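You operate a simulated robot arm through the tools that you are given. There is no shell and no other tool. Be economical: measure what you need, move in short steps, check, and stop when the job is done.

Carry out the task below with a simulated robot arm. There is one attempt and no reset: what you move stays moved.

Task
Run the purple notes through with UV on and put them in the GOOD or REJECT tray.
Fine: work at the side desk; switch the note counter on first; UV STOP on its display means REJECT; leave it on with UV on and clear the display after.

It is judged by the outcome, as a careful person would: the job done as asked, and still so three seconds after it is handed in. It fails if anything else is knocked over, pushed out of place, dropped, spilled or broken.

Robot
A 7-joint arm with a two-finger parallel gripper on a trunk, on a base that drives. Base frame: it is fixed to the floor where the robot stands at the start and does not move with it; the origin is under the middle of the robot, x ahead of it, y to its left, z up. Units: m, degrees, N and s.
With the tool pointing down near the work surface it reaches from about 0.28 to 0.7 m from the robot's upright axis, wherever it stands. Its first joint turns from -166.0 to 166.0 degrees. Places, roughly: hopper of the note counter [0.6, 0.1, 0.9]; note counter [0.5, 0.1, 0.8]; note counter switch [0.5, 0, 0.9]. Payload 1.57 kg.
The TCP is the grasp point between the finger pads, 0.03 m short of the fingertips. In the tool frame z runs along the fingers and y along their closing line. The gripper opens to 0.08 m. The fingers are 0.017 m wide and 0.012 m thick; the gripper's body (0.04 by 0.082 m) begins 0.08 m behind the TCP.
Orientation is told as [roll, pitch, yaw] about the base's x, y, z axes, in that order, counted from this pose: with the fingers straight down and closing along the base's y, the tool's x points along the base's -x, its y along +y and its z along -z.

Tools
- The arm moves only by the tool drive_tool. Its argument "deltas" is a list that holds one entry, the list of rows, each a list of 6 numbers: the shift along the base's x, y, z in units of 300 mm (1.0 is 300 mm), then the turn, a rotation vector about the base's x, y, z in units of 60 degrees (1.0 is 60 degrees). In form: [[[dx, dy, dz, rx, ry, rz], ...]]. A call has 1 to 20 rows; each row is the pose to reach, as a shift and turn from the pose commanded when the call began. "grip" is the opening, from 0 (shut) to 1 (fully open), set as the call begins (left out, the last holds). A call with a number of a shift or a turn outside -1 to 1 is refused whole. A row lasts 0.2 s, in which the tool goes at most 0.05 m and 8.6 degrees; a call with a longer step from one row to the next is refused whole, and so is a gripper value outside its range. Where a pose cannot be reached the arm comes as near as it can. A force on the tool above 40 N (or 10 N above the force at the start of the call, whichever is more), or a blocked arm, ends the call early, and 0.2 s more pass. The fingers move at their own pace (about 0.072 m/s each) and stop on an object; they squeeze with about 36 N. The grip force told is the motor's: it shows also when the fingers shut on nothing. Time passes only in rows, and 0.2 s behind the last, so rows that repeat a pose let the fingers close. It gives the time, the measured TCP pose, the force on the tool (base axes), the opening and the grip force at its end, in the units of the frame above (readings bear some noise), with the torque about the TCP (base axes, N m) and any sound that the robot's microphone picked up, and new pictures: "views" is both (left out), scene, wrist or none.
- Cameras (640 x 400 px; columns grow to the right, rows downward): "scene" is now at [-0.007, 0.1613, 1.5015]; the picture's right is [0.29, -0.96, 0.00], its down [-0.75, -0.23, -0.62] and it looks along [0.59, 0.18, -0.79] (base axes); focal length 244 px, centre (320, 200). "wrist" rides on the gripper at [0.072, -0.007, -0.122] in the tool frame; the picture's right is [0.09, 1.00, 0.00], its down [-0.84, 0.08, -0.54] and it looks along [-0.54, 0.05, 0.84] (tool axes); focal length 238 px, centre (320, 200). There is no depth. A picture from a camera that has moved, and an enlarged one, comes with that camera's place and axes in the base frame and with its lens.
- move_column(by): slides the trunk up (or, below 0, down) by that many m; the arm and the scene camera ride with it, the base frame stays. It gives what a move gives, with no picture.
- base_move(legs): drives the robot by 1 to 6 legs, each [ahead, left, turn to the left] in m, m and degrees, along the robot's own axes; the way and the turn of a leg run together, so that a leg with both is an arc; at most 1.5 m and 180 degrees a leg. The arm and the cameras ride along, it lands a little off, and it stops where it bumps. It gives what a move gives, and a new picture of the scene camera.
- head_to(pan, tilt): turns the head with the scene camera to pan (to the left, within 86 degrees either way) and tilt (down, from -29 to 69), counted from straight ahead of the robot. It gives what a move gives, and a new picture of the scene camera.
- close_up(camera, box): a new picture of the part [left, top, right, bottom] of that camera's present view, enlarged. It takes no simulated time.
- close_job(): hands the job in; it is judged then, once.

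Go step by step. Nothing tells you exact positions but the pictures and the camera data: compare them with the known pose of the tool, close in by small moves and look again before you grip or let go. The budget is 120 turns and 260 pictures, counting those below and the enlarged ones. Unless the task says otherwise, let go and move clear before handing in, and close with one line.

The tools are called after "Request:" as a command line: name --argument value ..., lists and objects as JSON in quotes. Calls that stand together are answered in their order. drive_tool: Moves the arm, as the interface text tells. Its arguments: {"type":"object","properties":{"deltas":{"type":"array"},"grip":{"type":"number"},"views":{"type":"string","enum":["both","scene","wrist","none"]}},"required":["deltas"]} The other tools are called the same way: move_column (by) slides the trunk up or down; base_move (legs) drives the base; head_to (pan, tilt) turns the head that bears the scene camera; close_up (camera, box) takes an enlarged picture of a part of a camera's view; close_job () hands the job in.

At the start:

```text
t: 0.0
ee_pos: [0.4342, 0.1134, 1.2557]
ee_rot: [0.0, 0.0, 0.0]
wrist_force: [-0.1, 0.0, -0.7]
moment: [0.0, -0.03, 0.03]
grip_width: 0.0801
grip_force: 0.1
trunk travel left (down, up): [-0.325, 0.155]
robot x, y, heading: [0.004, -0.0002, 0.2]
head pan, tilt: [16.6, 51.9]
```

scene: 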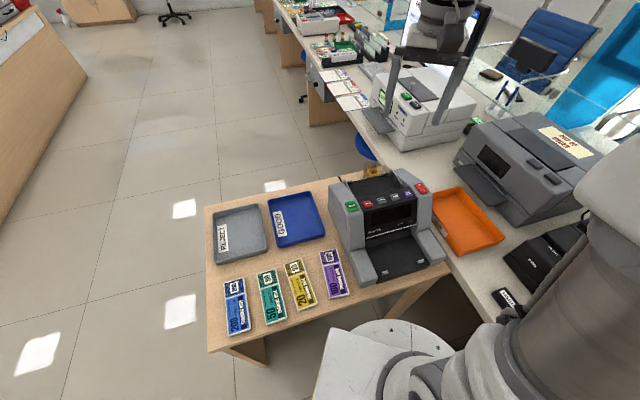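
wrist: 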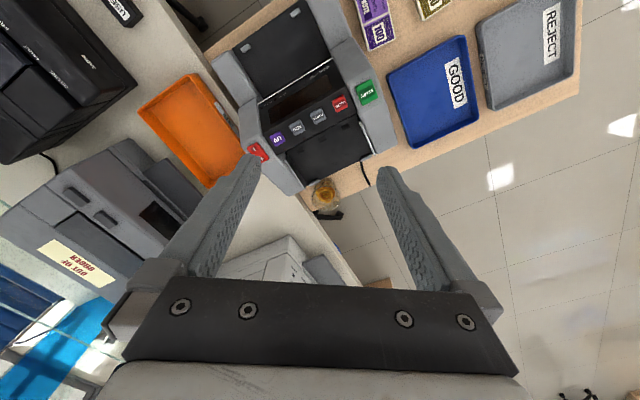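

I see the side desk with the note counter, four note bundles (blue, green, yellow, purple) and two trays (REJECT grey, GOOD blue). I'll look closer at the counter and notes first.

Request:
close_up --camera "scene" --box '[320, 160, 460, 290]'

Request:
close_up --camera "scene" --box '[200, 180, 360, 350]'

Request:
close_up --camera "wrist" --box '[210, 0, 400, 200]'

```text
3.08 times, centred on (390, 225) of scene
camera zoom: at [-0.007, 0.1613, 1.5015], right [0.29, -0.96, 0.0], down [-0.75, -0.23, -0.62], along [0.59, 0.18, -0.79], focal length 750 px, centre (105, 123)
```

zoom: 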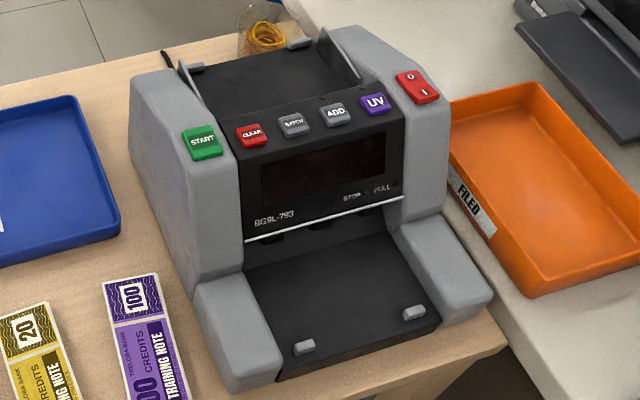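

```text
2.35 times, centred on (280, 265) of scene
camera zoom: at [-0.007, 0.1613, 1.5015], right [0.29, -0.96, 0.0], down [-0.75, -0.23, -0.62], along [0.59, 0.18, -0.79], focal length 574 px, centre (414, 47)
```

zoom: 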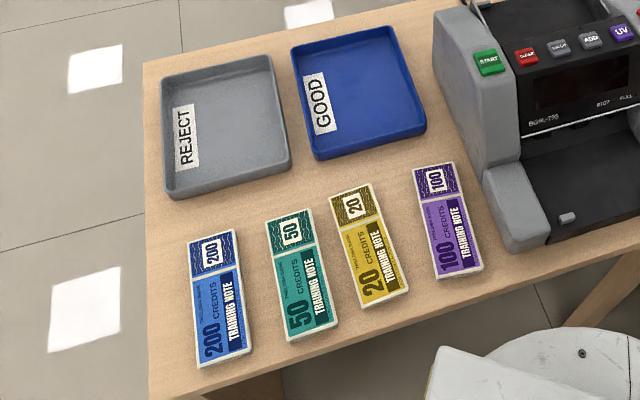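

```text
2.00 times, centred on (305, 100) of wrist
camera zoom: at [0.3618, 0.1075, 1.3789], right [-0.09, 1.0, 0.0], down [0.84, 0.08, 0.54], along [0.54, 0.05, -0.84], focal length 477 px, centre (350, 400)
```

zoom: 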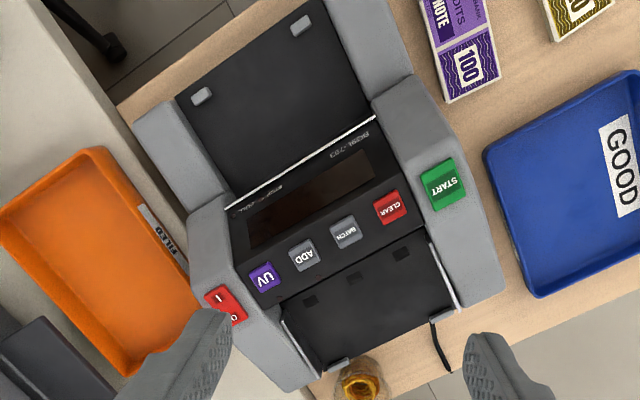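

The counter is yawed about 33°, with the switch near (0.545, 0.004, 0.939) and its "I" end toward the robot. I'll close the gripper, turn it to match the counter and hover above "I".

Request:
drive_tool --deltas '[[[0.044, -0.049, -0.095, 0, 0, 0.07], [0.088, -0.099, -0.19, 0, 0, 0.14], [0.132, -0.148, -0.285, 0, 0, 0.21], [0.176, -0.197, -0.38, 0, 0, 0.28], [0.22, -0.247, -0.475, 0, 0, 0.35], [0.264, -0.296, -0.57, 0, 0, 0.42], [0.308, -0.346, -0.665, 0, 0, 0.49], [0.351, -0.395, -0.75, 0, 0, 0.558], [0.351, -0.395, -0.75, 0, 0, 0.558]]]' --grip 0

```text
t: 2.0
ee_pos: [0.5381, -0.0026, 1.0305]
ee_rot: [0.0, 0.0, 33.5]
wrist_force: [0.0, -0.1, 0.1]
moment: [0.01, 0.01, 0.03]
grip_width: 0.0
grip_force: 20.9
trunk travel left (down, up): [-0.325, 0.155]
robot x, y, heading: [0.0028, 0.0009, 0.0]
head pan, tilt: [16.6, 51.9]
camera scene: at [-0.0069, 0.1612, 1.5015], right [0.29, -0.96, 0.0], down [-0.75, -0.23, -0.62], along [0.59, 0.18, -0.79], focal length 244 px, centre (320, 200)
camera wrist: at [0.4824, -0.0488, 1.1529], right [-0.63, 0.78, 0.0], down [0.65, 0.53, 0.54], along [0.42, 0.34, -0.84], focal length 238 px, centre (320, 200)
```

scene: 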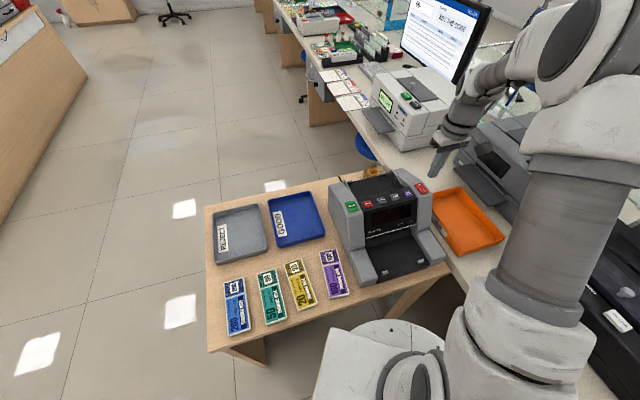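
wrist: 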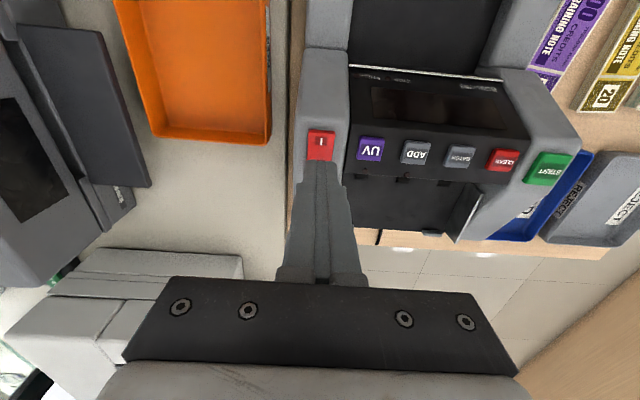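

The tip is aligned over the "I" end. Press down in small steps.

Request:
drive_tool --deltas '[[[0, 0, -0.1, 0, 0, 0], [0, 0, -0.18, 0, 0, 0], [0, 0, -0.2, 0, 0, 0], [0, 0, -0.21, 0, 0, 0], [0, 0, -0.22, 0, 0, 0]]]' --views "both"

```text
t: 3.2
ee_pos: [0.5365, -0.0038, 0.9701]
ee_rot: [-0.3, -0.5, 33.5]
wrist_force: [-5.9, -0.9, 38.8]
moment: [0.2, -0.09, -0.17]
grip_width: 0.0001
grip_force: 21.5
trunk travel left (down, up): [-0.325, 0.155]
robot x, y, heading: [-0.0001, 0.002, 0.1]
head pan, tilt: [16.6, 51.9]
camera scene: at [-0.0103, 0.1612, 1.5022], right [0.29, -0.96, 0.0], down [-0.75, -0.23, -0.62], along [0.59, 0.18, -0.79], focal length 244 px, centre (320, 200)
camera wrist: at [0.4813, -0.0489, 1.0928], right [-0.63, 0.78, -0.01], down [0.65, 0.53, 0.55], along [0.43, 0.34, -0.84], focal length 238 px, centre (320, 200)
```

scene: 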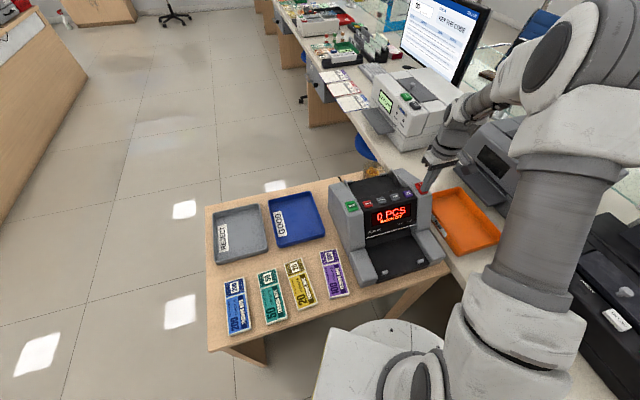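
wrist: 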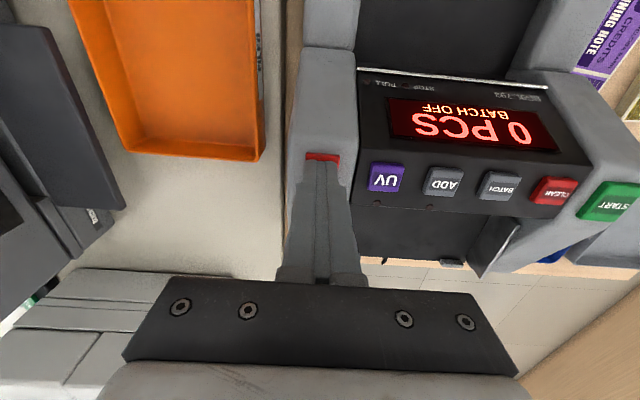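

It is powered: "0 PCS, BATCH OFF". I'll lift and move above UV.

Request:
drive_tool --deltas '[[[0, 0, 0.08, 0, 0, 0], [0, 0, 0.15, 0, 0, 0], [-0.067, 0.145, 0.15, 0, 0, 0], [-0.067, 0.145, 0.15, 0, 0, 0]]]'

Request:
close_up --camera "scene" --box '[320, 160, 460, 290]'

```text
t: 4.2
ee_pos: [0.5164, 0.0374, 1.0101]
ee_rot: [-0.1, 0.0, 33.3]
wrist_force: [-0.9, -0.2, -0.7]
moment: [-0.03, -0.03, 0.01]
grip_width: 0.0
grip_force: 21.3
trunk travel left (down, up): [-0.325, 0.155]
robot x, y, heading: [-0.0009, -0.0015, 0.2]
head pan, tilt: [16.6, 51.9]
camera scene: at [-0.0072, 0.1615, 1.5014], right [0.29, -0.96, 0.0], down [-0.75, -0.23, -0.62], along [0.59, 0.18, -0.79], focal length 244 px, centre (320, 200)
camera wrist: at [0.4612, -0.008, 1.1332], right [-0.63, 0.78, 0.0], down [0.66, 0.53, 0.54], along [0.42, 0.34, -0.84], focal length 238 px, centre (320, 200)
```

scene: 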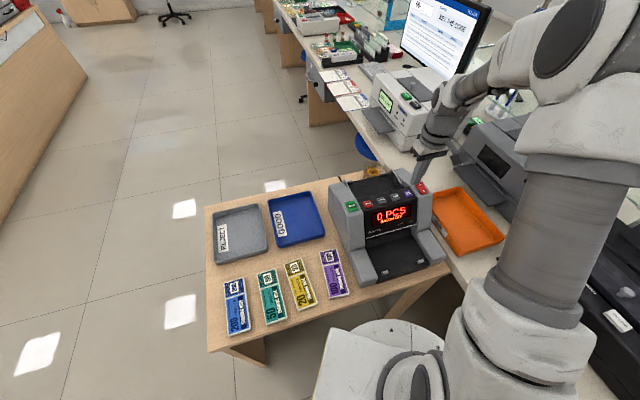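
wrist: 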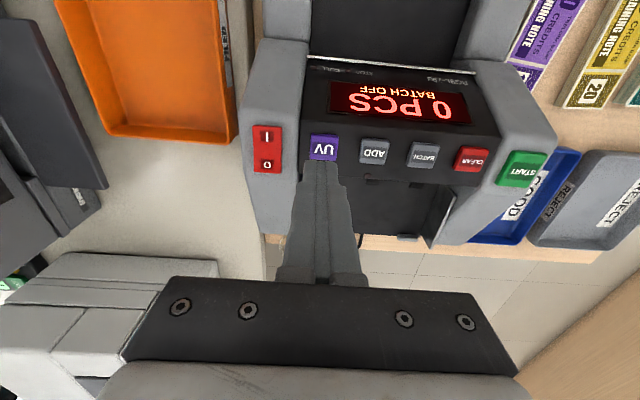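

```text
3.08 times, centred on (390, 225) of scene
camera zoom: at [-0.0072, 0.1615, 1.5014], right [0.29, -0.96, 0.0], down [-0.75, -0.23, -0.62], along [0.59, 0.18, -0.79], focal length 750 px, centre (105, 123)
```

zoom: 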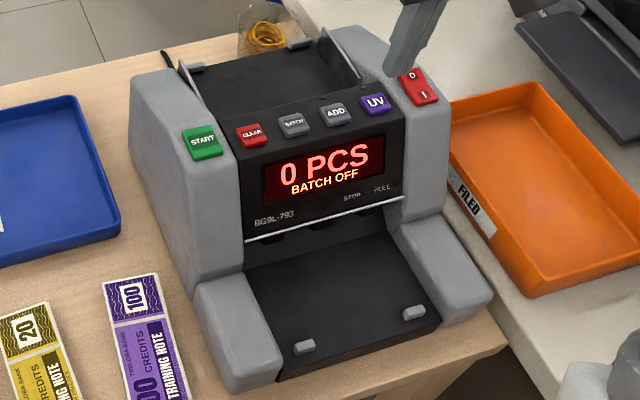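

UV sits right under the tip. Press gently.

Request:
drive_tool --deltas '[[[0, 0.005, -0.1, 0, 0, 0], [0, 0.005, -0.137, 0, 0, 0], [0, 0.005, -0.147, 0, 0, 0], [0, 0.005, -0.155, 0, 0, 0]]]'

```text
t: 5.2
ee_pos: [0.5176, 0.0412, 0.9625]
ee_rot: [0.0, -0.1, 33.6]
wrist_force: [-0.9, -0.1, 2.6]
moment: [-0.02, 0.05, 0.0]
grip_width: 0.0
grip_force: 21.5
trunk travel left (down, up): [-0.325, 0.155]
robot x, y, heading: [-0.0019, -0.0017, -0.3]
head pan, tilt: [16.6, 51.9]
heard: click
camera scene: at [-0.0073, 0.1613, 1.5015], right [0.29, -0.96, 0.0], down [-0.75, -0.23, -0.62], along [0.59, 0.18, -0.79], focal length 244 px, centre (320, 200)
camera wrist: at [0.4614, -0.0046, 1.0863], right [-0.63, 0.78, 0.0], down [0.65, 0.53, 0.54], along [0.42, 0.34, -0.84], focal length 238 px, centre (320, 200)
```

scene: 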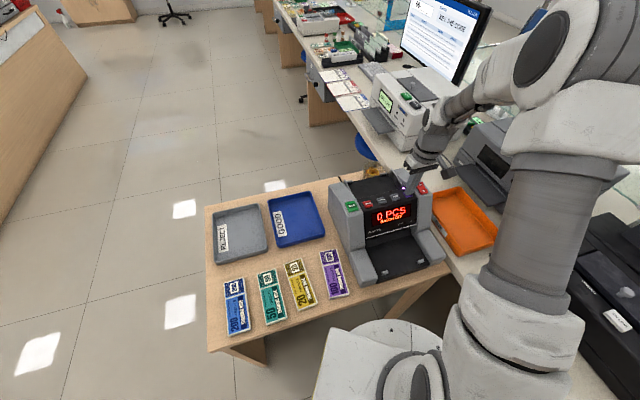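
wrist: 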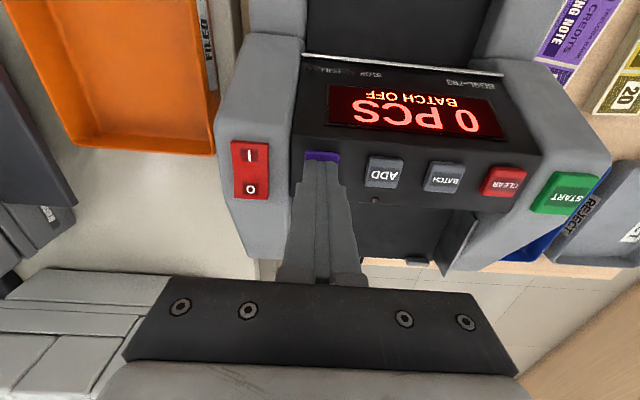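

A click was heard at a light touch, though the display doesn't yet show UV. I'll lift and look.

Request:
drive_tool --deltas '[[[0, 0, 0.1, 0, 0, 0], [0, 0, 0.15, 0, 0, 0], [0, 0, 0.15, 0, 0, 0]]]' --views "none"

Request:
close_up --camera "scene" --box '[320, 160, 460, 290]'

Request:
close_up --camera "wrist" --box '[220, 0, 580, 260]'

```text
t: 6.0
ee_pos: [0.5179, 0.0413, 1.0092]
ee_rot: [0.1, 0.0, 33.4]
wrist_force: [0.1, 0.1, -0.2]
moment: [0.02, 0.02, 0.0]
grip_width: 0.0001
grip_force: 21.4
trunk travel left (down, up): [-0.325, 0.155]
robot x, y, heading: [0.003, -0.0009, -0.1]
head pan, tilt: [16.6, 51.9]
```

```text
3.08 times, centred on (390, 225) of scene
camera zoom: at [-0.0071, 0.1613, 1.5015], right [0.29, -0.96, 0.0], down [-0.75, -0.23, -0.62], along [0.59, 0.18, -0.79], focal length 750 px, centre (105, 123)
```

zoom: 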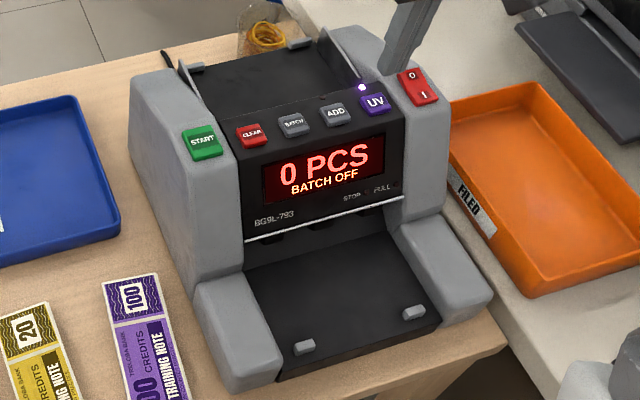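

```text
1.54 times, centred on (400, 130) of wrist
camera zoom: at [0.4636, -0.004, 1.1316], right [-0.63, 0.78, 0.0], down [0.66, 0.53, 0.54], along [0.42, 0.34, -0.84], focal length 367 px, centre (197, 308)
```

zoom: 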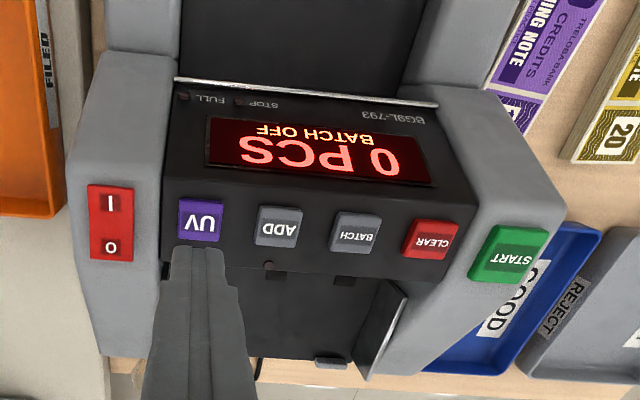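

The UV lamp is lit. Now I'll look into the hopper from above for its geometry.

Request:
drive_tool --deltas '[[[0, 0.0, 0.1, 0, 0, 0], [0, 0.12, 0.2, 0, 0, 0], [0, 0.24, 0.3, 0, 0, 0], [0.05, 0.36, 0.3, 0, 0, 0], [0.05, 0.4, 0.3, 0, 0, 0], [0.05, 0.4, 0.3, 0, 0, 0]]]' --views "wrist"

Request:
close_up --camera "wrist" --box '[180, 0, 480, 200]'

```text
t: 7.4
ee_pos: [0.5315, 0.1614, 1.0992]
ee_rot: [0.0, -0.1, 33.6]
wrist_force: [0.6, -0.5, -0.2]
moment: [0.04, 0.01, -0.01]
grip_width: 0.0
grip_force: 21.3
trunk travel left (down, up): [-0.325, 0.155]
robot x, y, heading: [0.0018, 0.0019, 0.0]
head pan, tilt: [16.6, 51.9]
camera wrist: at [0.4763, 0.1145, 1.2222], right [-0.63, 0.78, 0.0], down [0.66, 0.53, 0.54], along [0.42, 0.34, -0.84], focal length 238 px, centre (320, 200)
```

wrist: 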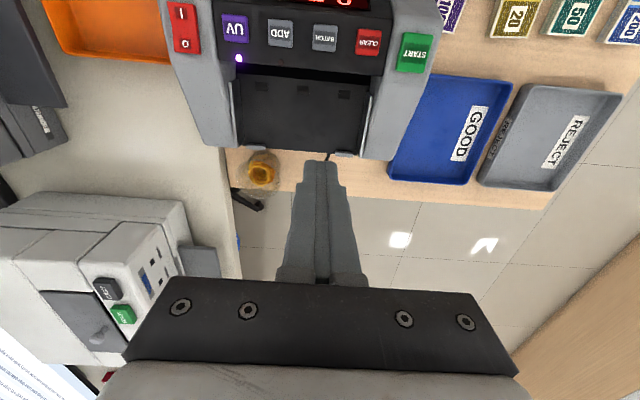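

```text
2.00 times, centred on (330, 100) of wrist
camera zoom: at [0.4763, 0.1145, 1.2222], right [-0.63, 0.78, 0.0], down [0.66, 0.53, 0.54], along [0.42, 0.34, -0.84], focal length 477 px, centre (300, 400)
```

zoom: 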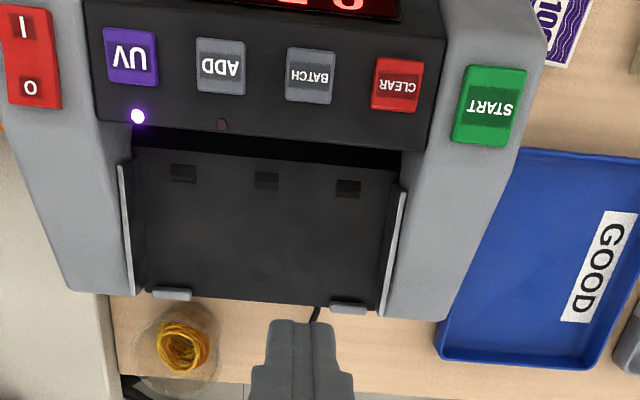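

The hopper is about 0.17 m wide between guides, with feed rollers at the panel side, so the notes go in with their long side across. Next I'll hover over the purple bundle with the gripper open.

Request:
drive_tool --deltas '[[[-0.11, 0.02, -0.04, 0, 0, 0], [-0.22, 0.04, -0.08, 0, 0, 0], [-0.33, 0.06, -0.12, 0, 0, 0], [-0.44, 0.08, -0.16, 0, 0, 0], [-0.55, 0.1, -0.2, 0, 0, 0], [-0.66, 0.12, -0.26, 0, 0, 0], [-0.77, 0.14, -0.32, 0, 0, -0.03], [-0.822, 0.147, -0.333, 0, 0, -0.05], [-0.822, 0.147, -0.333, 0, 0, -0.05]]]' --grip 1

```text
t: 9.4
ee_pos: [0.2864, 0.2043, 0.9975]
ee_rot: [0.0, 0.0, 30.5]
wrist_force: [0.2, -0.9, 0.0]
moment: [0.01, 0.0, 0.01]
grip_width: 0.0799
grip_force: 0.0
trunk travel left (down, up): [-0.325, 0.155]
robot x, y, heading: [0.0022, 0.0036, 0.0]
head pan, tilt: [16.6, 51.9]
camera scene: at [-0.0071, 0.1613, 1.5015], right [0.29, -0.96, 0.0], down [-0.75, -0.23, -0.62], along [0.59, 0.18, -0.79], focal length 244 px, centre (320, 200)
camera wrist: at [0.2281, 0.1622, 1.1212], right [-0.58, 0.81, 0.0], down [0.68, 0.49, 0.54], along [0.44, 0.32, -0.84], focal length 238 px, centre (320, 200)
```

scene: 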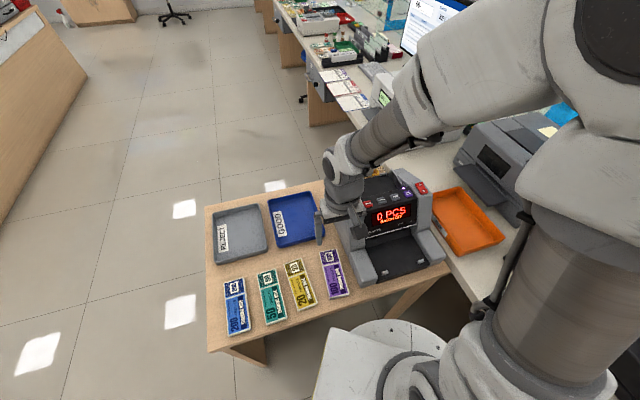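
wrist: 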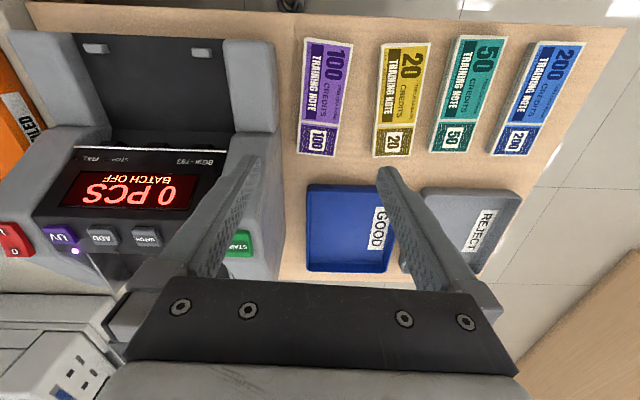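

The purple bundle is centred near (0.281, 0.206), about 60×148 mm at 29.5° yaw. I'll descend to just above it and check.

Request:
drive_tool --deltas '[[[-0.018, 0.005, -0.14, 0, 0, -0.017], [-0.018, 0.005, -0.28, 0, 0, -0.017], [-0.018, 0.005, -0.42, 0, 0, -0.017], [-0.018, 0.005, -0.558, 0, 0, -0.017], [-0.018, 0.005, -0.558, 0, 0, -0.017]]]' --grip 1

Request:
close_up --camera "scene" --box '[260, 200, 400, 320]'

```text
t: 10.6
ee_pos: [0.2842, 0.2049, 0.8307]
ee_rot: [0.0, -0.1, 29.5]
wrist_force: [0.2, 0.6, 0.3]
moment: [-0.01, -0.01, -0.01]
grip_width: 0.08
grip_force: 0.0
trunk travel left (down, up): [-0.325, 0.155]
robot x, y, heading: [-0.0008, 0.0005, 0.1]
head pan, tilt: [16.6, 51.9]
camera scene: at [-0.0069, 0.1614, 1.5015], right [0.29, -0.96, 0.0], down [-0.75, -0.23, -0.62], along [0.59, 0.18, -0.79], focal length 244 px, centre (320, 200)
camera wrist: at [0.2252, 0.1631, 0.9538], right [-0.57, 0.82, 0.0], down [0.69, 0.48, 0.54], along [0.44, 0.31, -0.84], focal length 238 px, centre (320, 200)
```

scene: 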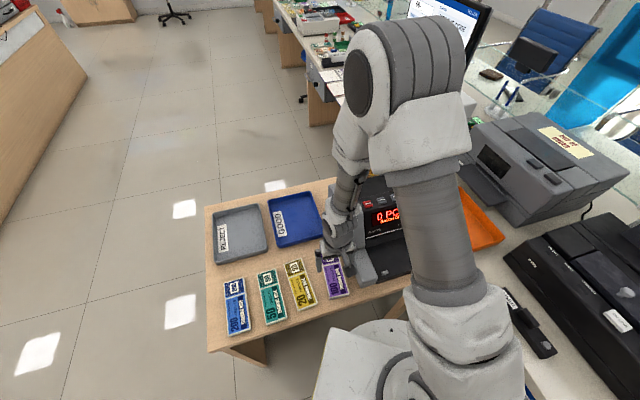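
wrist: 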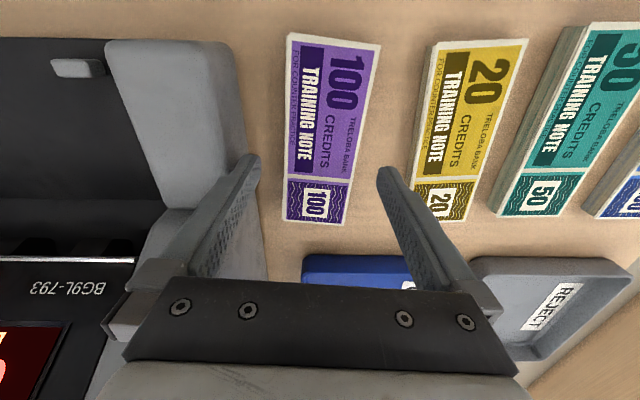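

```text
3.33 times, centred on (330, 260) of scene
camera zoom: at [-0.0069, 0.1614, 1.5015], right [0.29, -0.96, 0.0], down [-0.75, -0.23, -0.62], along [0.59, 0.18, -0.79], focal length 813 px, centre (287, 0)
```

zoom: 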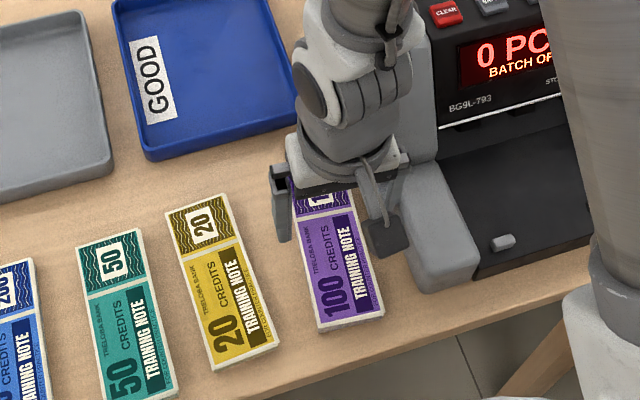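

Alignment is good, with slim clearance to the counter's wing, so I'll narrow the fingers slightly and descend.

Request:
drive_tool --deltas '[[[-0.012, 0, -0.04, 0, 0, 0], [-0.012, 0, -0.08, 0, 0, 0], [-0.012, 0, -0.105, 0, 0, 0], [-0.012, 0, -0.115, 0, 0, 0], [-0.012, 0, -0.12, 0, 0, 0]]]' --grip 0.93 --views "wrist"

Request:
close_up --camera "scene" --box '[290, 200, 390, 310]'

```text
t: 11.8
ee_pos: [0.2782, 0.2069, 0.7955]
ee_rot: [0.0, 0.0, 29.5]
wrist_force: [0.1, 0.1, -0.4]
moment: [0.02, -0.01, 0.01]
grip_width: 0.0744
grip_force: 0.0
trunk travel left (down, up): [-0.325, 0.155]
robot x, y, heading: [-0.0011, -0.0035, -0.1]
head pan, tilt: [16.6, 51.9]
camera wrist: at [0.2195, 0.1651, 0.9187], right [-0.57, 0.82, 0.0], down [0.69, 0.48, 0.54], along [0.44, 0.31, -0.84], focal length 238 px, centre (320, 200)
```

wrist: 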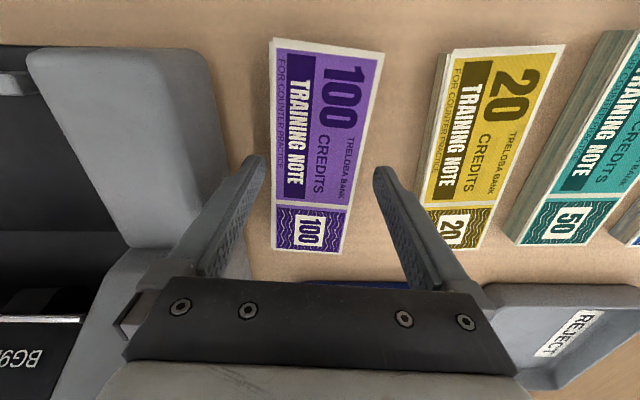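

```text
3.64 times, centred on (340, 255) of scene
camera zoom: at [-0.007, 0.1613, 1.5015], right [0.29, -0.96, 0.0], down [-0.75, -0.23, -0.62], along [0.59, 0.18, -0.79], focal length 887 px, centre (247, 0)
```

zoom: 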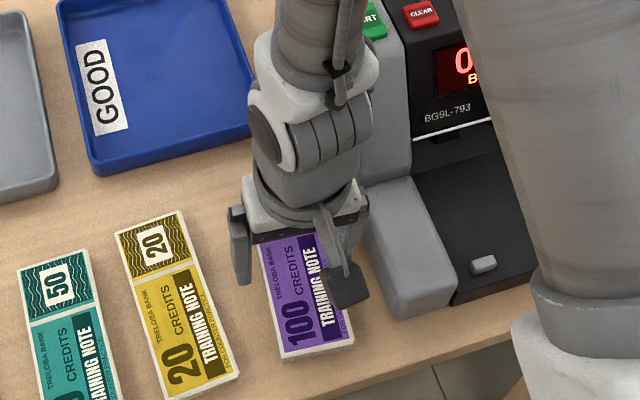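

Fingers straddle the bundle evenly; lower a touch more and close.

Request:
drive_tool --deltas '[[[0, 0, -0.008, 0, 0, 0], [0, 0, -0.01, 0, 0, 0]]]' --views "none"

Request:
drive_tool --deltas '[[[0, 0, 0, 0, 0, 0], [0, 0, 0, 0, 0, 0], [0, 0, 0, 0, 0, 0]]]' --grip 0 --views "wrist"

```text
t: 12.4
ee_pos: [0.278, 0.2071, 0.7921]
ee_rot: [0.0, 0.0, 29.4]
wrist_force: [-0.2, 0.3, -0.3]
moment: [0.0, 0.01, -0.01]
grip_width: 0.0745
grip_force: 0.1
trunk travel left (down, up): [-0.325, 0.155]
robot x, y, heading: [-0.0004, -0.0016, -0.1]
head pan, tilt: [16.6, 51.9]
```

```text
t: 13.2
ee_pos: [0.2757, 0.2051, 0.7919]
ee_rot: [0.0, 0.0, 29.5]
wrist_force: [0.6, 0.2, 0.4]
moment: [0.01, -0.05, -0.03]
grip_width: 0.0593
grip_force: 35.6
trunk travel left (down, up): [-0.325, 0.155]
robot x, y, heading: [0.0011, 0.001, 0.0]
head pan, tilt: [16.6, 51.9]
camera wrist: at [0.2191, 0.165, 0.9155], right [-0.57, 0.82, 0.0], down [0.69, 0.48, 0.54], along [0.44, 0.31, -0.84], focal length 238 px, centre (320, 200)
```

wrist: 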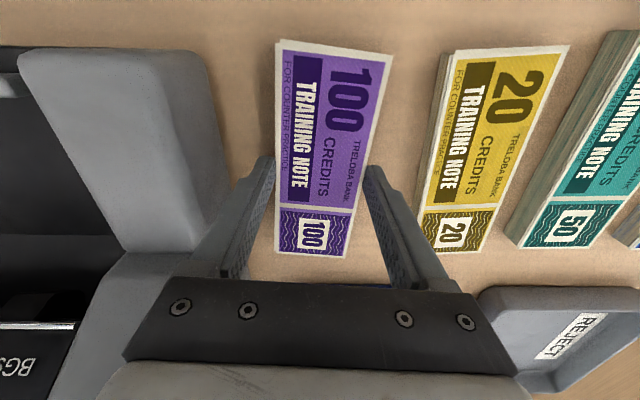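

The bundle is gripped (59 mm). Lift straight up.

Request:
drive_tool --deltas '[[[0, 0, 0.05, 0, 0, 0], [0, 0, 0.15, 0, 0, 0], [0, 0, 0.3, 0, 0, 0], [0, 0, 0.45, 0, 0, 0], [0, 0, 0.6, 0, 0, 0], [0, 0, 0.75, 0, 0, 0], [0, 0, 0.9, 0, 0, 0], [0, 0, 0.9, 0, 0, 0]]]' --grip 0

```text
t: 15.0
ee_pos: [0.2788, 0.207, 1.0661]
ee_rot: [0.0, 0.0, 29.6]
wrist_force: [0.7, 0.0, -0.8]
moment: [0.03, -0.01, -0.01]
grip_width: 0.0589
grip_force: 36.0
trunk travel left (down, up): [-0.325, 0.155]
robot x, y, heading: [-0.0001, 0.0043, -0.2]
head pan, tilt: [16.6, 51.9]
camera scene: at [-0.0072, 0.1612, 1.5015], right [0.29, -0.96, 0.0], down [-0.75, -0.23, -0.62], along [0.59, 0.18, -0.79], focal length 244 px, centre (320, 200)
camera wrist: at [0.2209, 0.1647, 1.1892], right [-0.57, 0.82, 0.0], down [0.69, 0.48, 0.54], along [0.44, 0.31, -0.84], focal length 238 px, centre (320, 200)
```

scene: 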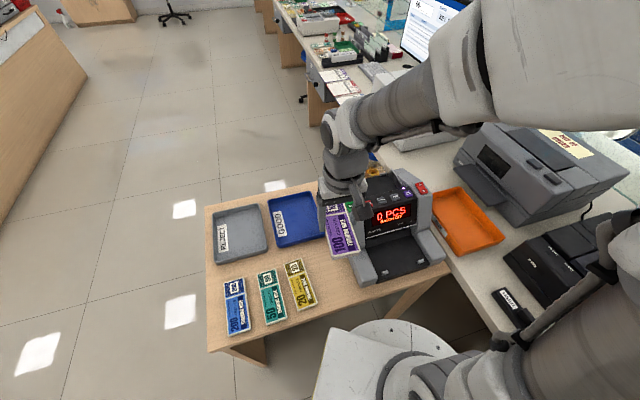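
wrist: 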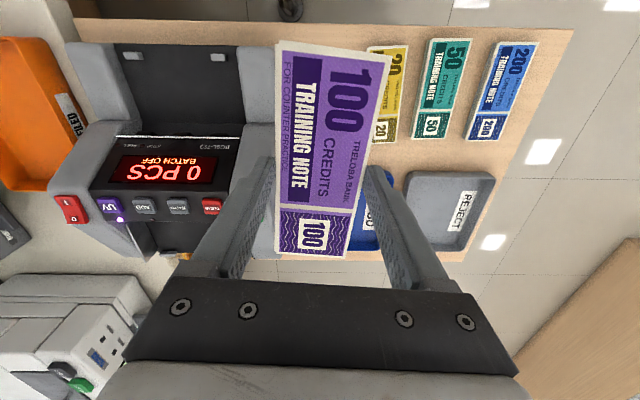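

Now carry it over the hopper while turning it across the machine (first stage).

Request:
drive_tool --deltas '[[[0.09, -0.02, 0, 0, 0, -0.1], [0.18, -0.04, 0, 0, 0, -0.2], [0.27, -0.06, 0, 0, 0, -0.3], [0.36, -0.08, 0, 0, 0, -0.4], [0.45, -0.1, 0, 0, 0, -0.5], [0.54, -0.13, 0, 0, 0, -0.6], [0.63, -0.16, 0, 0, 0, -0.7], [0.72, -0.18, 0, 0, 0, -0.8], [0.81, -0.2, 0, 0, 0, -0.9], [0.9, -0.217, 0, 0, 0, -0.98]]]' --grip 0 --views "none"

Request:
drive_tool --deltas '[[[0, 0, 0, 0, 0, -0.1], [0, 0, 0, 0, 0, -0.2], [0, 0, 0, 0, 0, -0.3], [0, 0, 0, 0, 0, -0.4], [0, 0, 0, 0, 0, -0.455], [0, 0, 0, 0, 0, -0.455]]]' --grip 0

```text
t: 17.2
ee_pos: [0.5475, 0.1403, 1.061]
ee_rot: [0.0, 0.0, -29.4]
wrist_force: [-0.9, -1.0, -0.9]
moment: [-0.02, -0.01, 0.01]
grip_width: 0.0589
grip_force: 36.1
trunk travel left (down, up): [-0.325, 0.155]
robot x, y, heading: [-0.0027, 0.0013, -0.2]
head pan, tilt: [16.6, 51.9]
```

```text
t: 18.6
ee_pos: [0.5487, 0.1415, 1.0603]
ee_rot: [0.0, 0.1, -56.8]
wrist_force: [0.7, 0.2, -0.5]
moment: [0.02, 0.01, 0.0]
grip_width: 0.0594
grip_force: 35.9
trunk travel left (down, up): [-0.325, 0.155]
robot x, y, heading: [-0.0011, -0.0014, -0.0]
head pan, tilt: [16.6, 51.9]
camera scene: at [-0.007, 0.1613, 1.5015], right [0.29, -0.96, 0.0], down [-0.75, -0.23, -0.62], along [0.59, 0.18, -0.79], focal length 244 px, centre (320, 200)
camera wrist: at [0.5033, 0.1983, 1.1842], right [0.78, 0.62, 0.0], down [0.52, -0.66, 0.54], along [0.34, -0.42, -0.84], focal length 238 px, centre (320, 200)
```

scene: 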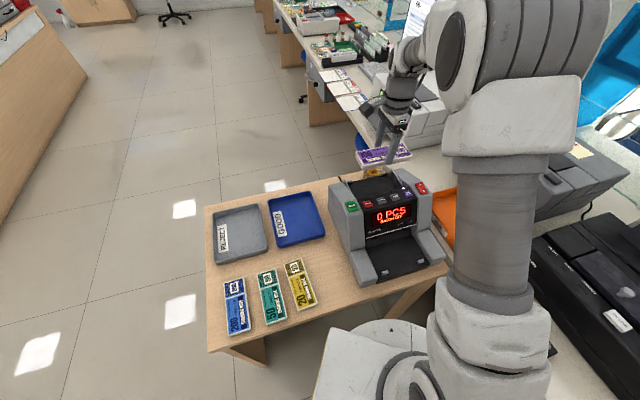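
wrist: 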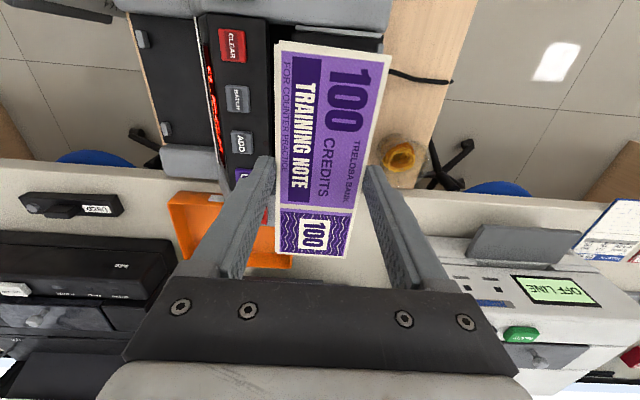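

It is over the hopper, aligned. I'll lower partway, with a small shift back from the panel, and check.

Request:
drive_tool --deltas '[[[0.015, 0.01, -0.12, 0, 0, 0], [0.015, 0.01, -0.24, 0, 0, 0], [0.015, 0.01, -0.34, 0, 0, 0], [0.015, 0.01, -0.34, 0, 0, 0]]]' --grip 0

Request:
close_up --camera "scene" --box '[320, 130, 440, 230]'

```text
t: 19.6
ee_pos: [0.5523, 0.1448, 0.9587]
ee_rot: [0.0, -0.1, -56.6]
wrist_force: [0.1, -1.0, -1.6]
moment: [-0.01, -0.01, -0.04]
grip_width: 0.0593
grip_force: 35.4
trunk travel left (down, up): [-0.325, 0.155]
robot x, y, heading: [0.0015, -0.0018, -0.3]
head pan, tilt: [16.6, 51.9]
camera scene: at [-0.0069, 0.1614, 1.5015], right [0.29, -0.96, 0.0], down [-0.75, -0.23, -0.62], along [0.59, 0.18, -0.79], focal length 244 px, centre (320, 200)
camera wrist: at [0.5066, 0.2019, 1.0819], right [0.78, 0.62, 0.0], down [0.52, -0.66, 0.54], along [0.34, -0.42, -0.84], focal length 238 px, centre (320, 200)
```

scene: 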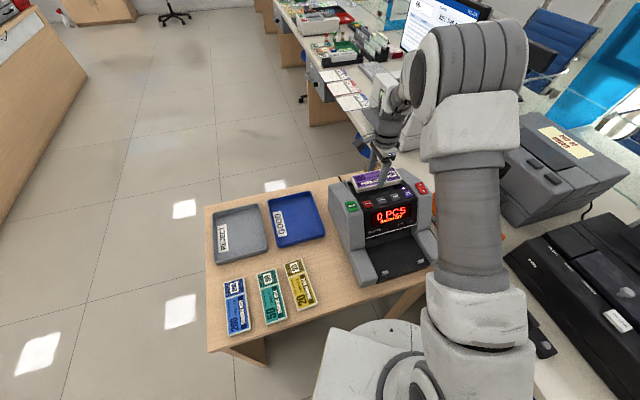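
wrist: 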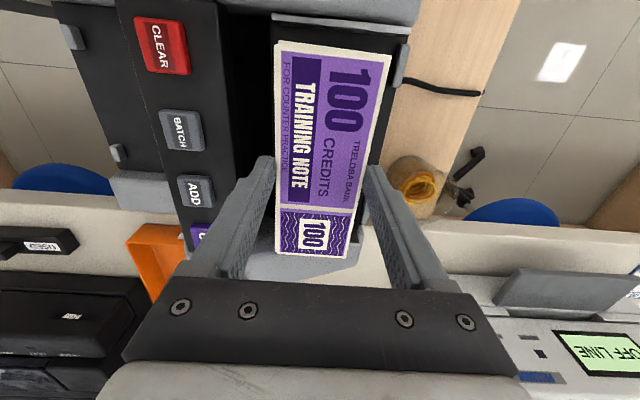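

```text
4.00 times, centred on (380, 180) of scene
camera zoom: at [-0.0069, 0.1614, 1.5015], right [0.29, -0.96, 0.0], down [-0.75, -0.23, -0.62], along [0.59, 0.18, -0.79], focal length 975 px, centre (80, 280)
```

zoom: 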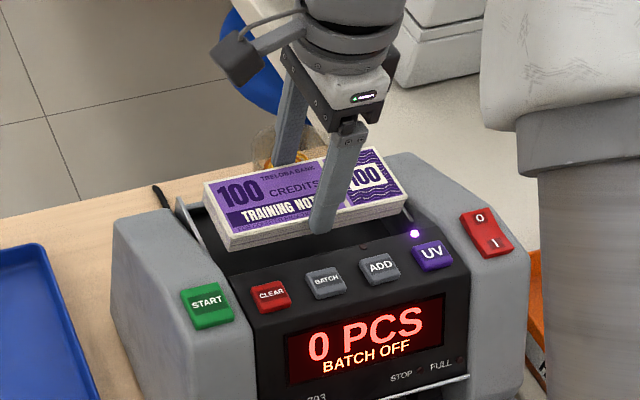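

Bundle is centred between the guides. Continue down carefully.

Request:
drive_tool --deltas '[[[0, 0, -0.08, 0, 0, 0], [0, 0, -0.14, 0, 0, 0], [0, 0, -0.16, 0, 0, 0], [0, 0, -0.18, 0, 0, 0]]]' --grip 0 --views "wrist"

Request:
close_up --camera "scene" --box '[320, 130, 440, 230]'

```text
t: 20.6
ee_pos: [0.5518, 0.1442, 0.9082]
ee_rot: [0.5, -0.1, -56.6]
wrist_force: [-0.9, -1.3, 30.8]
moment: [-0.03, 0.15, -0.18]
grip_width: 0.0597
grip_force: 35.9
trunk travel left (down, up): [-0.325, 0.155]
robot x, y, heading: [-0.0029, -0.0006, -0.2]
head pan, tilt: [16.6, 51.9]
camera wrist: at [0.5069, 0.2003, 1.032], right [0.78, 0.62, 0.01], down [0.52, -0.66, 0.54], along [0.35, -0.42, -0.84], focal length 238 px, centre (320, 200)
```

wrist: 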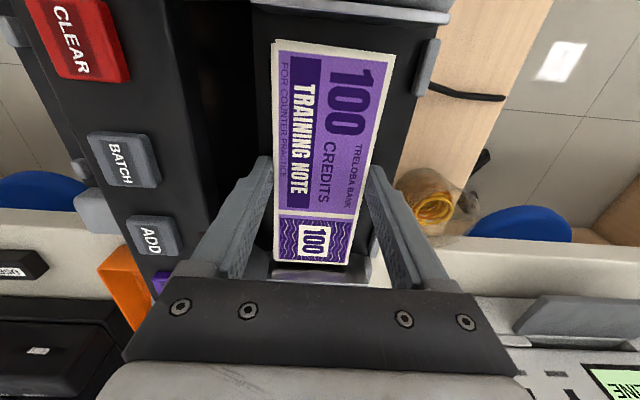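

```text
4.00 times, centred on (380, 180) of scene
camera zoom: at [-0.0094, 0.1606, 1.5019], right [0.29, -0.96, 0.0], down [-0.75, -0.22, -0.62], along [0.59, 0.18, -0.79], focal length 975 px, centre (80, 280)
```

zoom: 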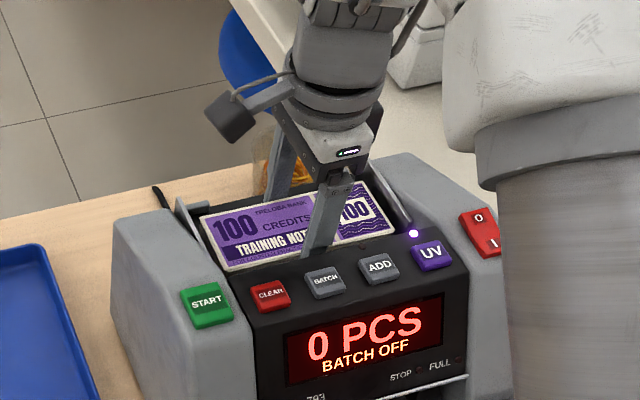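

It touches the hopper floor. Ease up slightly, release, and let it settle.

Request:
drive_tool --deltas '[[[0, 0, 0.01, 0, 0, 0], [0, 0, 0.01, 0, 0, 0]]]' --grip 0 --views "none"

Request:
drive_tool --deltas '[[[0, 0, 0, 0, 0, 0], [0, 0, 0, 0, 0, 0], [0, 0, 0, 0, 0, 0]]]' --grip 0.88 --views "wrist"

Request:
close_up --camera "scene" --box '[320, 130, 440, 230]'

```text
t: 21.2
ee_pos: [0.5517, 0.1446, 0.9092]
ee_rot: [0.2, -0.1, -56.7]
wrist_force: [4.6, 2.3, 15.8]
moment: [-0.25, -0.66, 0.13]
grip_width: 0.0592
grip_force: 35.6
trunk travel left (down, up): [-0.325, 0.155]
robot x, y, heading: [-0.0021, -0.0023, 0.2]
head pan, tilt: [16.6, 51.9]
```

```text
t: 22.0
ee_pos: [0.5507, 0.144, 0.9086]
ee_rot: [0.0, 0.1, -56.6]
wrist_force: [0.1, -1.2, 1.3]
moment: [-0.03, 0.03, -0.01]
grip_width: 0.0706
grip_force: 0.1
trunk travel left (down, up): [-0.325, 0.155]
robot x, y, heading: [-0.0, -0.0061, 0.3]
head pan, tilt: [16.6, 51.9]
camera wrist: at [0.5074, 0.2002, 1.0315], right [0.78, 0.62, 0.0], down [0.53, -0.66, 0.54], along [0.34, -0.42, -0.84], focal length 238 px, centre (320, 200)
```

wrist: 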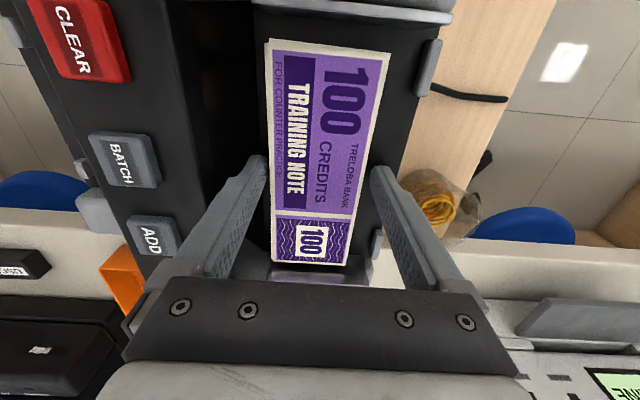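

```text
4.00 times, centred on (380, 180) of scene
camera zoom: at [-0.007, 0.1613, 1.5015], right [0.29, -0.96, 0.0], down [-0.75, -0.23, -0.62], along [0.59, 0.18, -0.79], focal length 975 px, centre (80, 280)
```

zoom: 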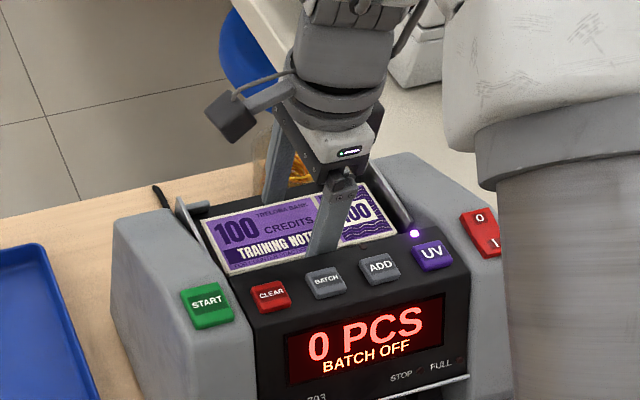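

Released and settled. Lift straight up and inspect.

Request:
drive_tool --deltas '[[[0, 0, 0.03, 0, 0, 0], [0, 0, 0.1, 0, 0, 0], [0, 0, 0.22, 0, 0, 0], [0, 0, 0.36, 0, 0, 0], [0, 0, 0.36, 0, 0, 0]]]' --views "wrist"

Request:
close_up --camera "scene" --box '[320, 130, 440, 230]'

```text
t: 23.2
ee_pos: [0.5512, 0.1453, 1.0174]
ee_rot: [0.0, 0.0, -56.5]
wrist_force: [-0.8, -0.8, 0.0]
moment: [0.0, 0.0, -0.01]
grip_width: 0.0705
grip_force: 0.1
trunk travel left (down, up): [-0.325, 0.155]
robot x, y, heading: [0.0005, 0.0009, -0.2]
head pan, tilt: [16.6, 51.9]
camera wrist: at [0.5077, 0.2014, 1.1403], right [0.78, 0.62, 0.0], down [0.52, -0.66, 0.54], along [0.34, -0.42, -0.84], focal length 238 px, centre (320, 200)
```

wrist: 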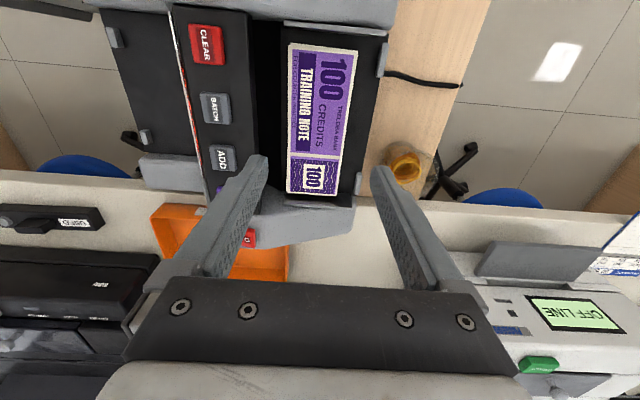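

```text
4.00 times, centred on (380, 180) of scene
camera zoom: at [-0.0072, 0.1613, 1.5015], right [0.29, -0.96, 0.0], down [-0.75, -0.23, -0.62], along [0.59, 0.18, -0.79], focal length 975 px, centre (80, 280)
```

zoom: 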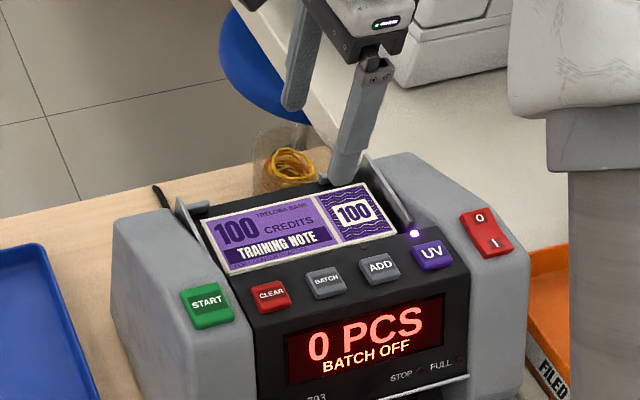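

Notes sit neatly in the hopper. Close the gripper and hover above START.

Request:
drive_tool --deltas '[[[-0.11, 0.04, 0, 0, 0, 0], [-0.22, 0.08, 0, 0, 0, 0], [-0.33, 0.12, 0, 0, 0, 0], [-0.436, 0.16, 0, 0, 0, 0], [-0.436, 0.16, -0.06, 0, 0, 0], [-0.436, 0.16, -0.06, 0, 0, 0]]]' --grip 0

Request:
close_up --camera "scene" --box '[310, 150, 450, 250]'

```text
t: 24.6
ee_pos: [0.4207, 0.1914, 0.9975]
ee_rot: [0.0, 0.0, -56.6]
wrist_force: [0.2, 0.3, -0.4]
moment: [0.02, 0.04, 0.03]
grip_width: 0.0
grip_force: 21.5
trunk travel left (down, up): [-0.325, 0.155]
robot x, y, heading: [0.0004, 0.0021, -0.0]
head pan, tilt: [16.6, 51.9]
camera scene: at [-0.0069, 0.1613, 1.5015], right [0.29, -0.96, 0.0], down [-0.75, -0.23, -0.62], along [0.59, 0.18, -0.79], focal length 244 px, centre (320, 200)
camera wrist: at [0.3763, 0.2473, 1.1209], right [0.78, 0.62, 0.0], down [0.52, -0.66, 0.54], along [0.34, -0.42, -0.84], focal length 238 px, centre (320, 200)
```

scene: 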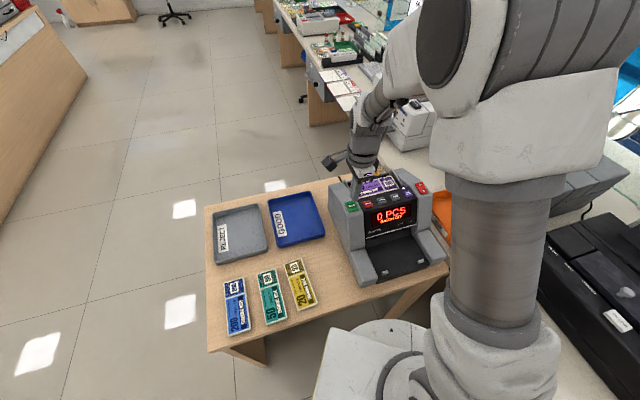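
wrist: 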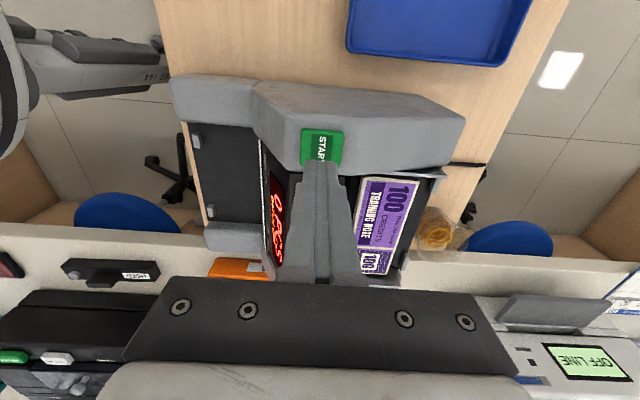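

```text
4.00 times, centred on (380, 200) of scene
camera zoom: at [-0.0069, 0.1613, 1.5015], right [0.29, -0.96, 0.0], down [-0.75, -0.23, -0.62], along [0.59, 0.18, -0.79], focal length 975 px, centre (80, 200)
```

zoom: 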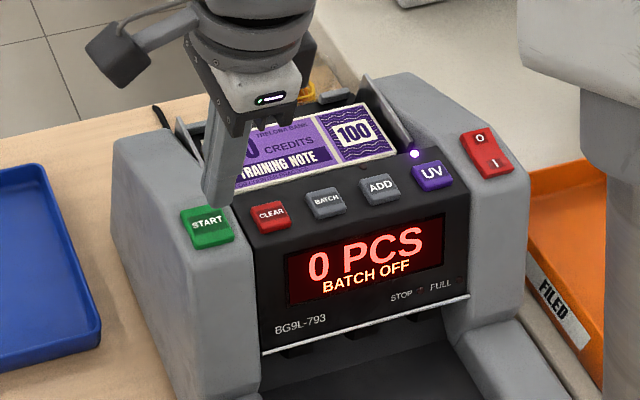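

Tip is over START. Press gently.

Request:
drive_tool --deltas '[[[0.003, 0.012, -0.07, 0, 0, 0], [0.003, 0.012, -0.1, 0, 0, 0], [0.003, 0.012, -0.11, 0, 0, 0], [0.003, 0.012, -0.117, 0, 0, 0]]]' --views "scene"

```text
t: 25.6
ee_pos: [0.4224, 0.1954, 0.9642]
ee_rot: [0.2, 0.0, -56.5]
wrist_force: [1.5, -1.3, 6.2]
moment: [-0.08, -0.05, 0.02]
grip_width: 0.0
grip_force: 21.6
trunk travel left (down, up): [-0.325, 0.155]
robot x, y, heading: [-0.0038, -0.0019, -0.1]
head pan, tilt: [16.6, 51.9]
heard: click
camera scene: at [-0.0072, 0.1609, 1.5017], right [0.29, -0.96, 0.0], down [-0.75, -0.22, -0.62], along [0.59, 0.18, -0.79], focal length 244 px, centre (320, 200)
```

scene: 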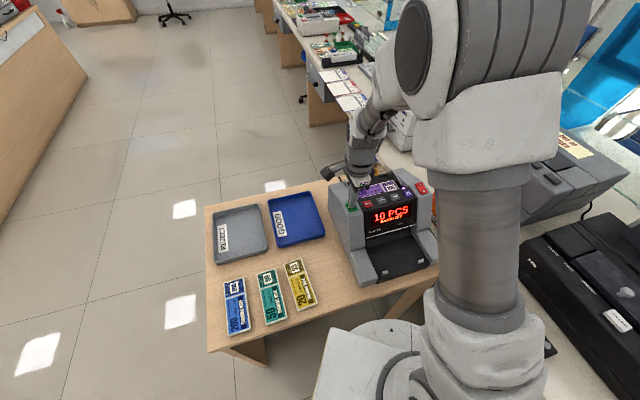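

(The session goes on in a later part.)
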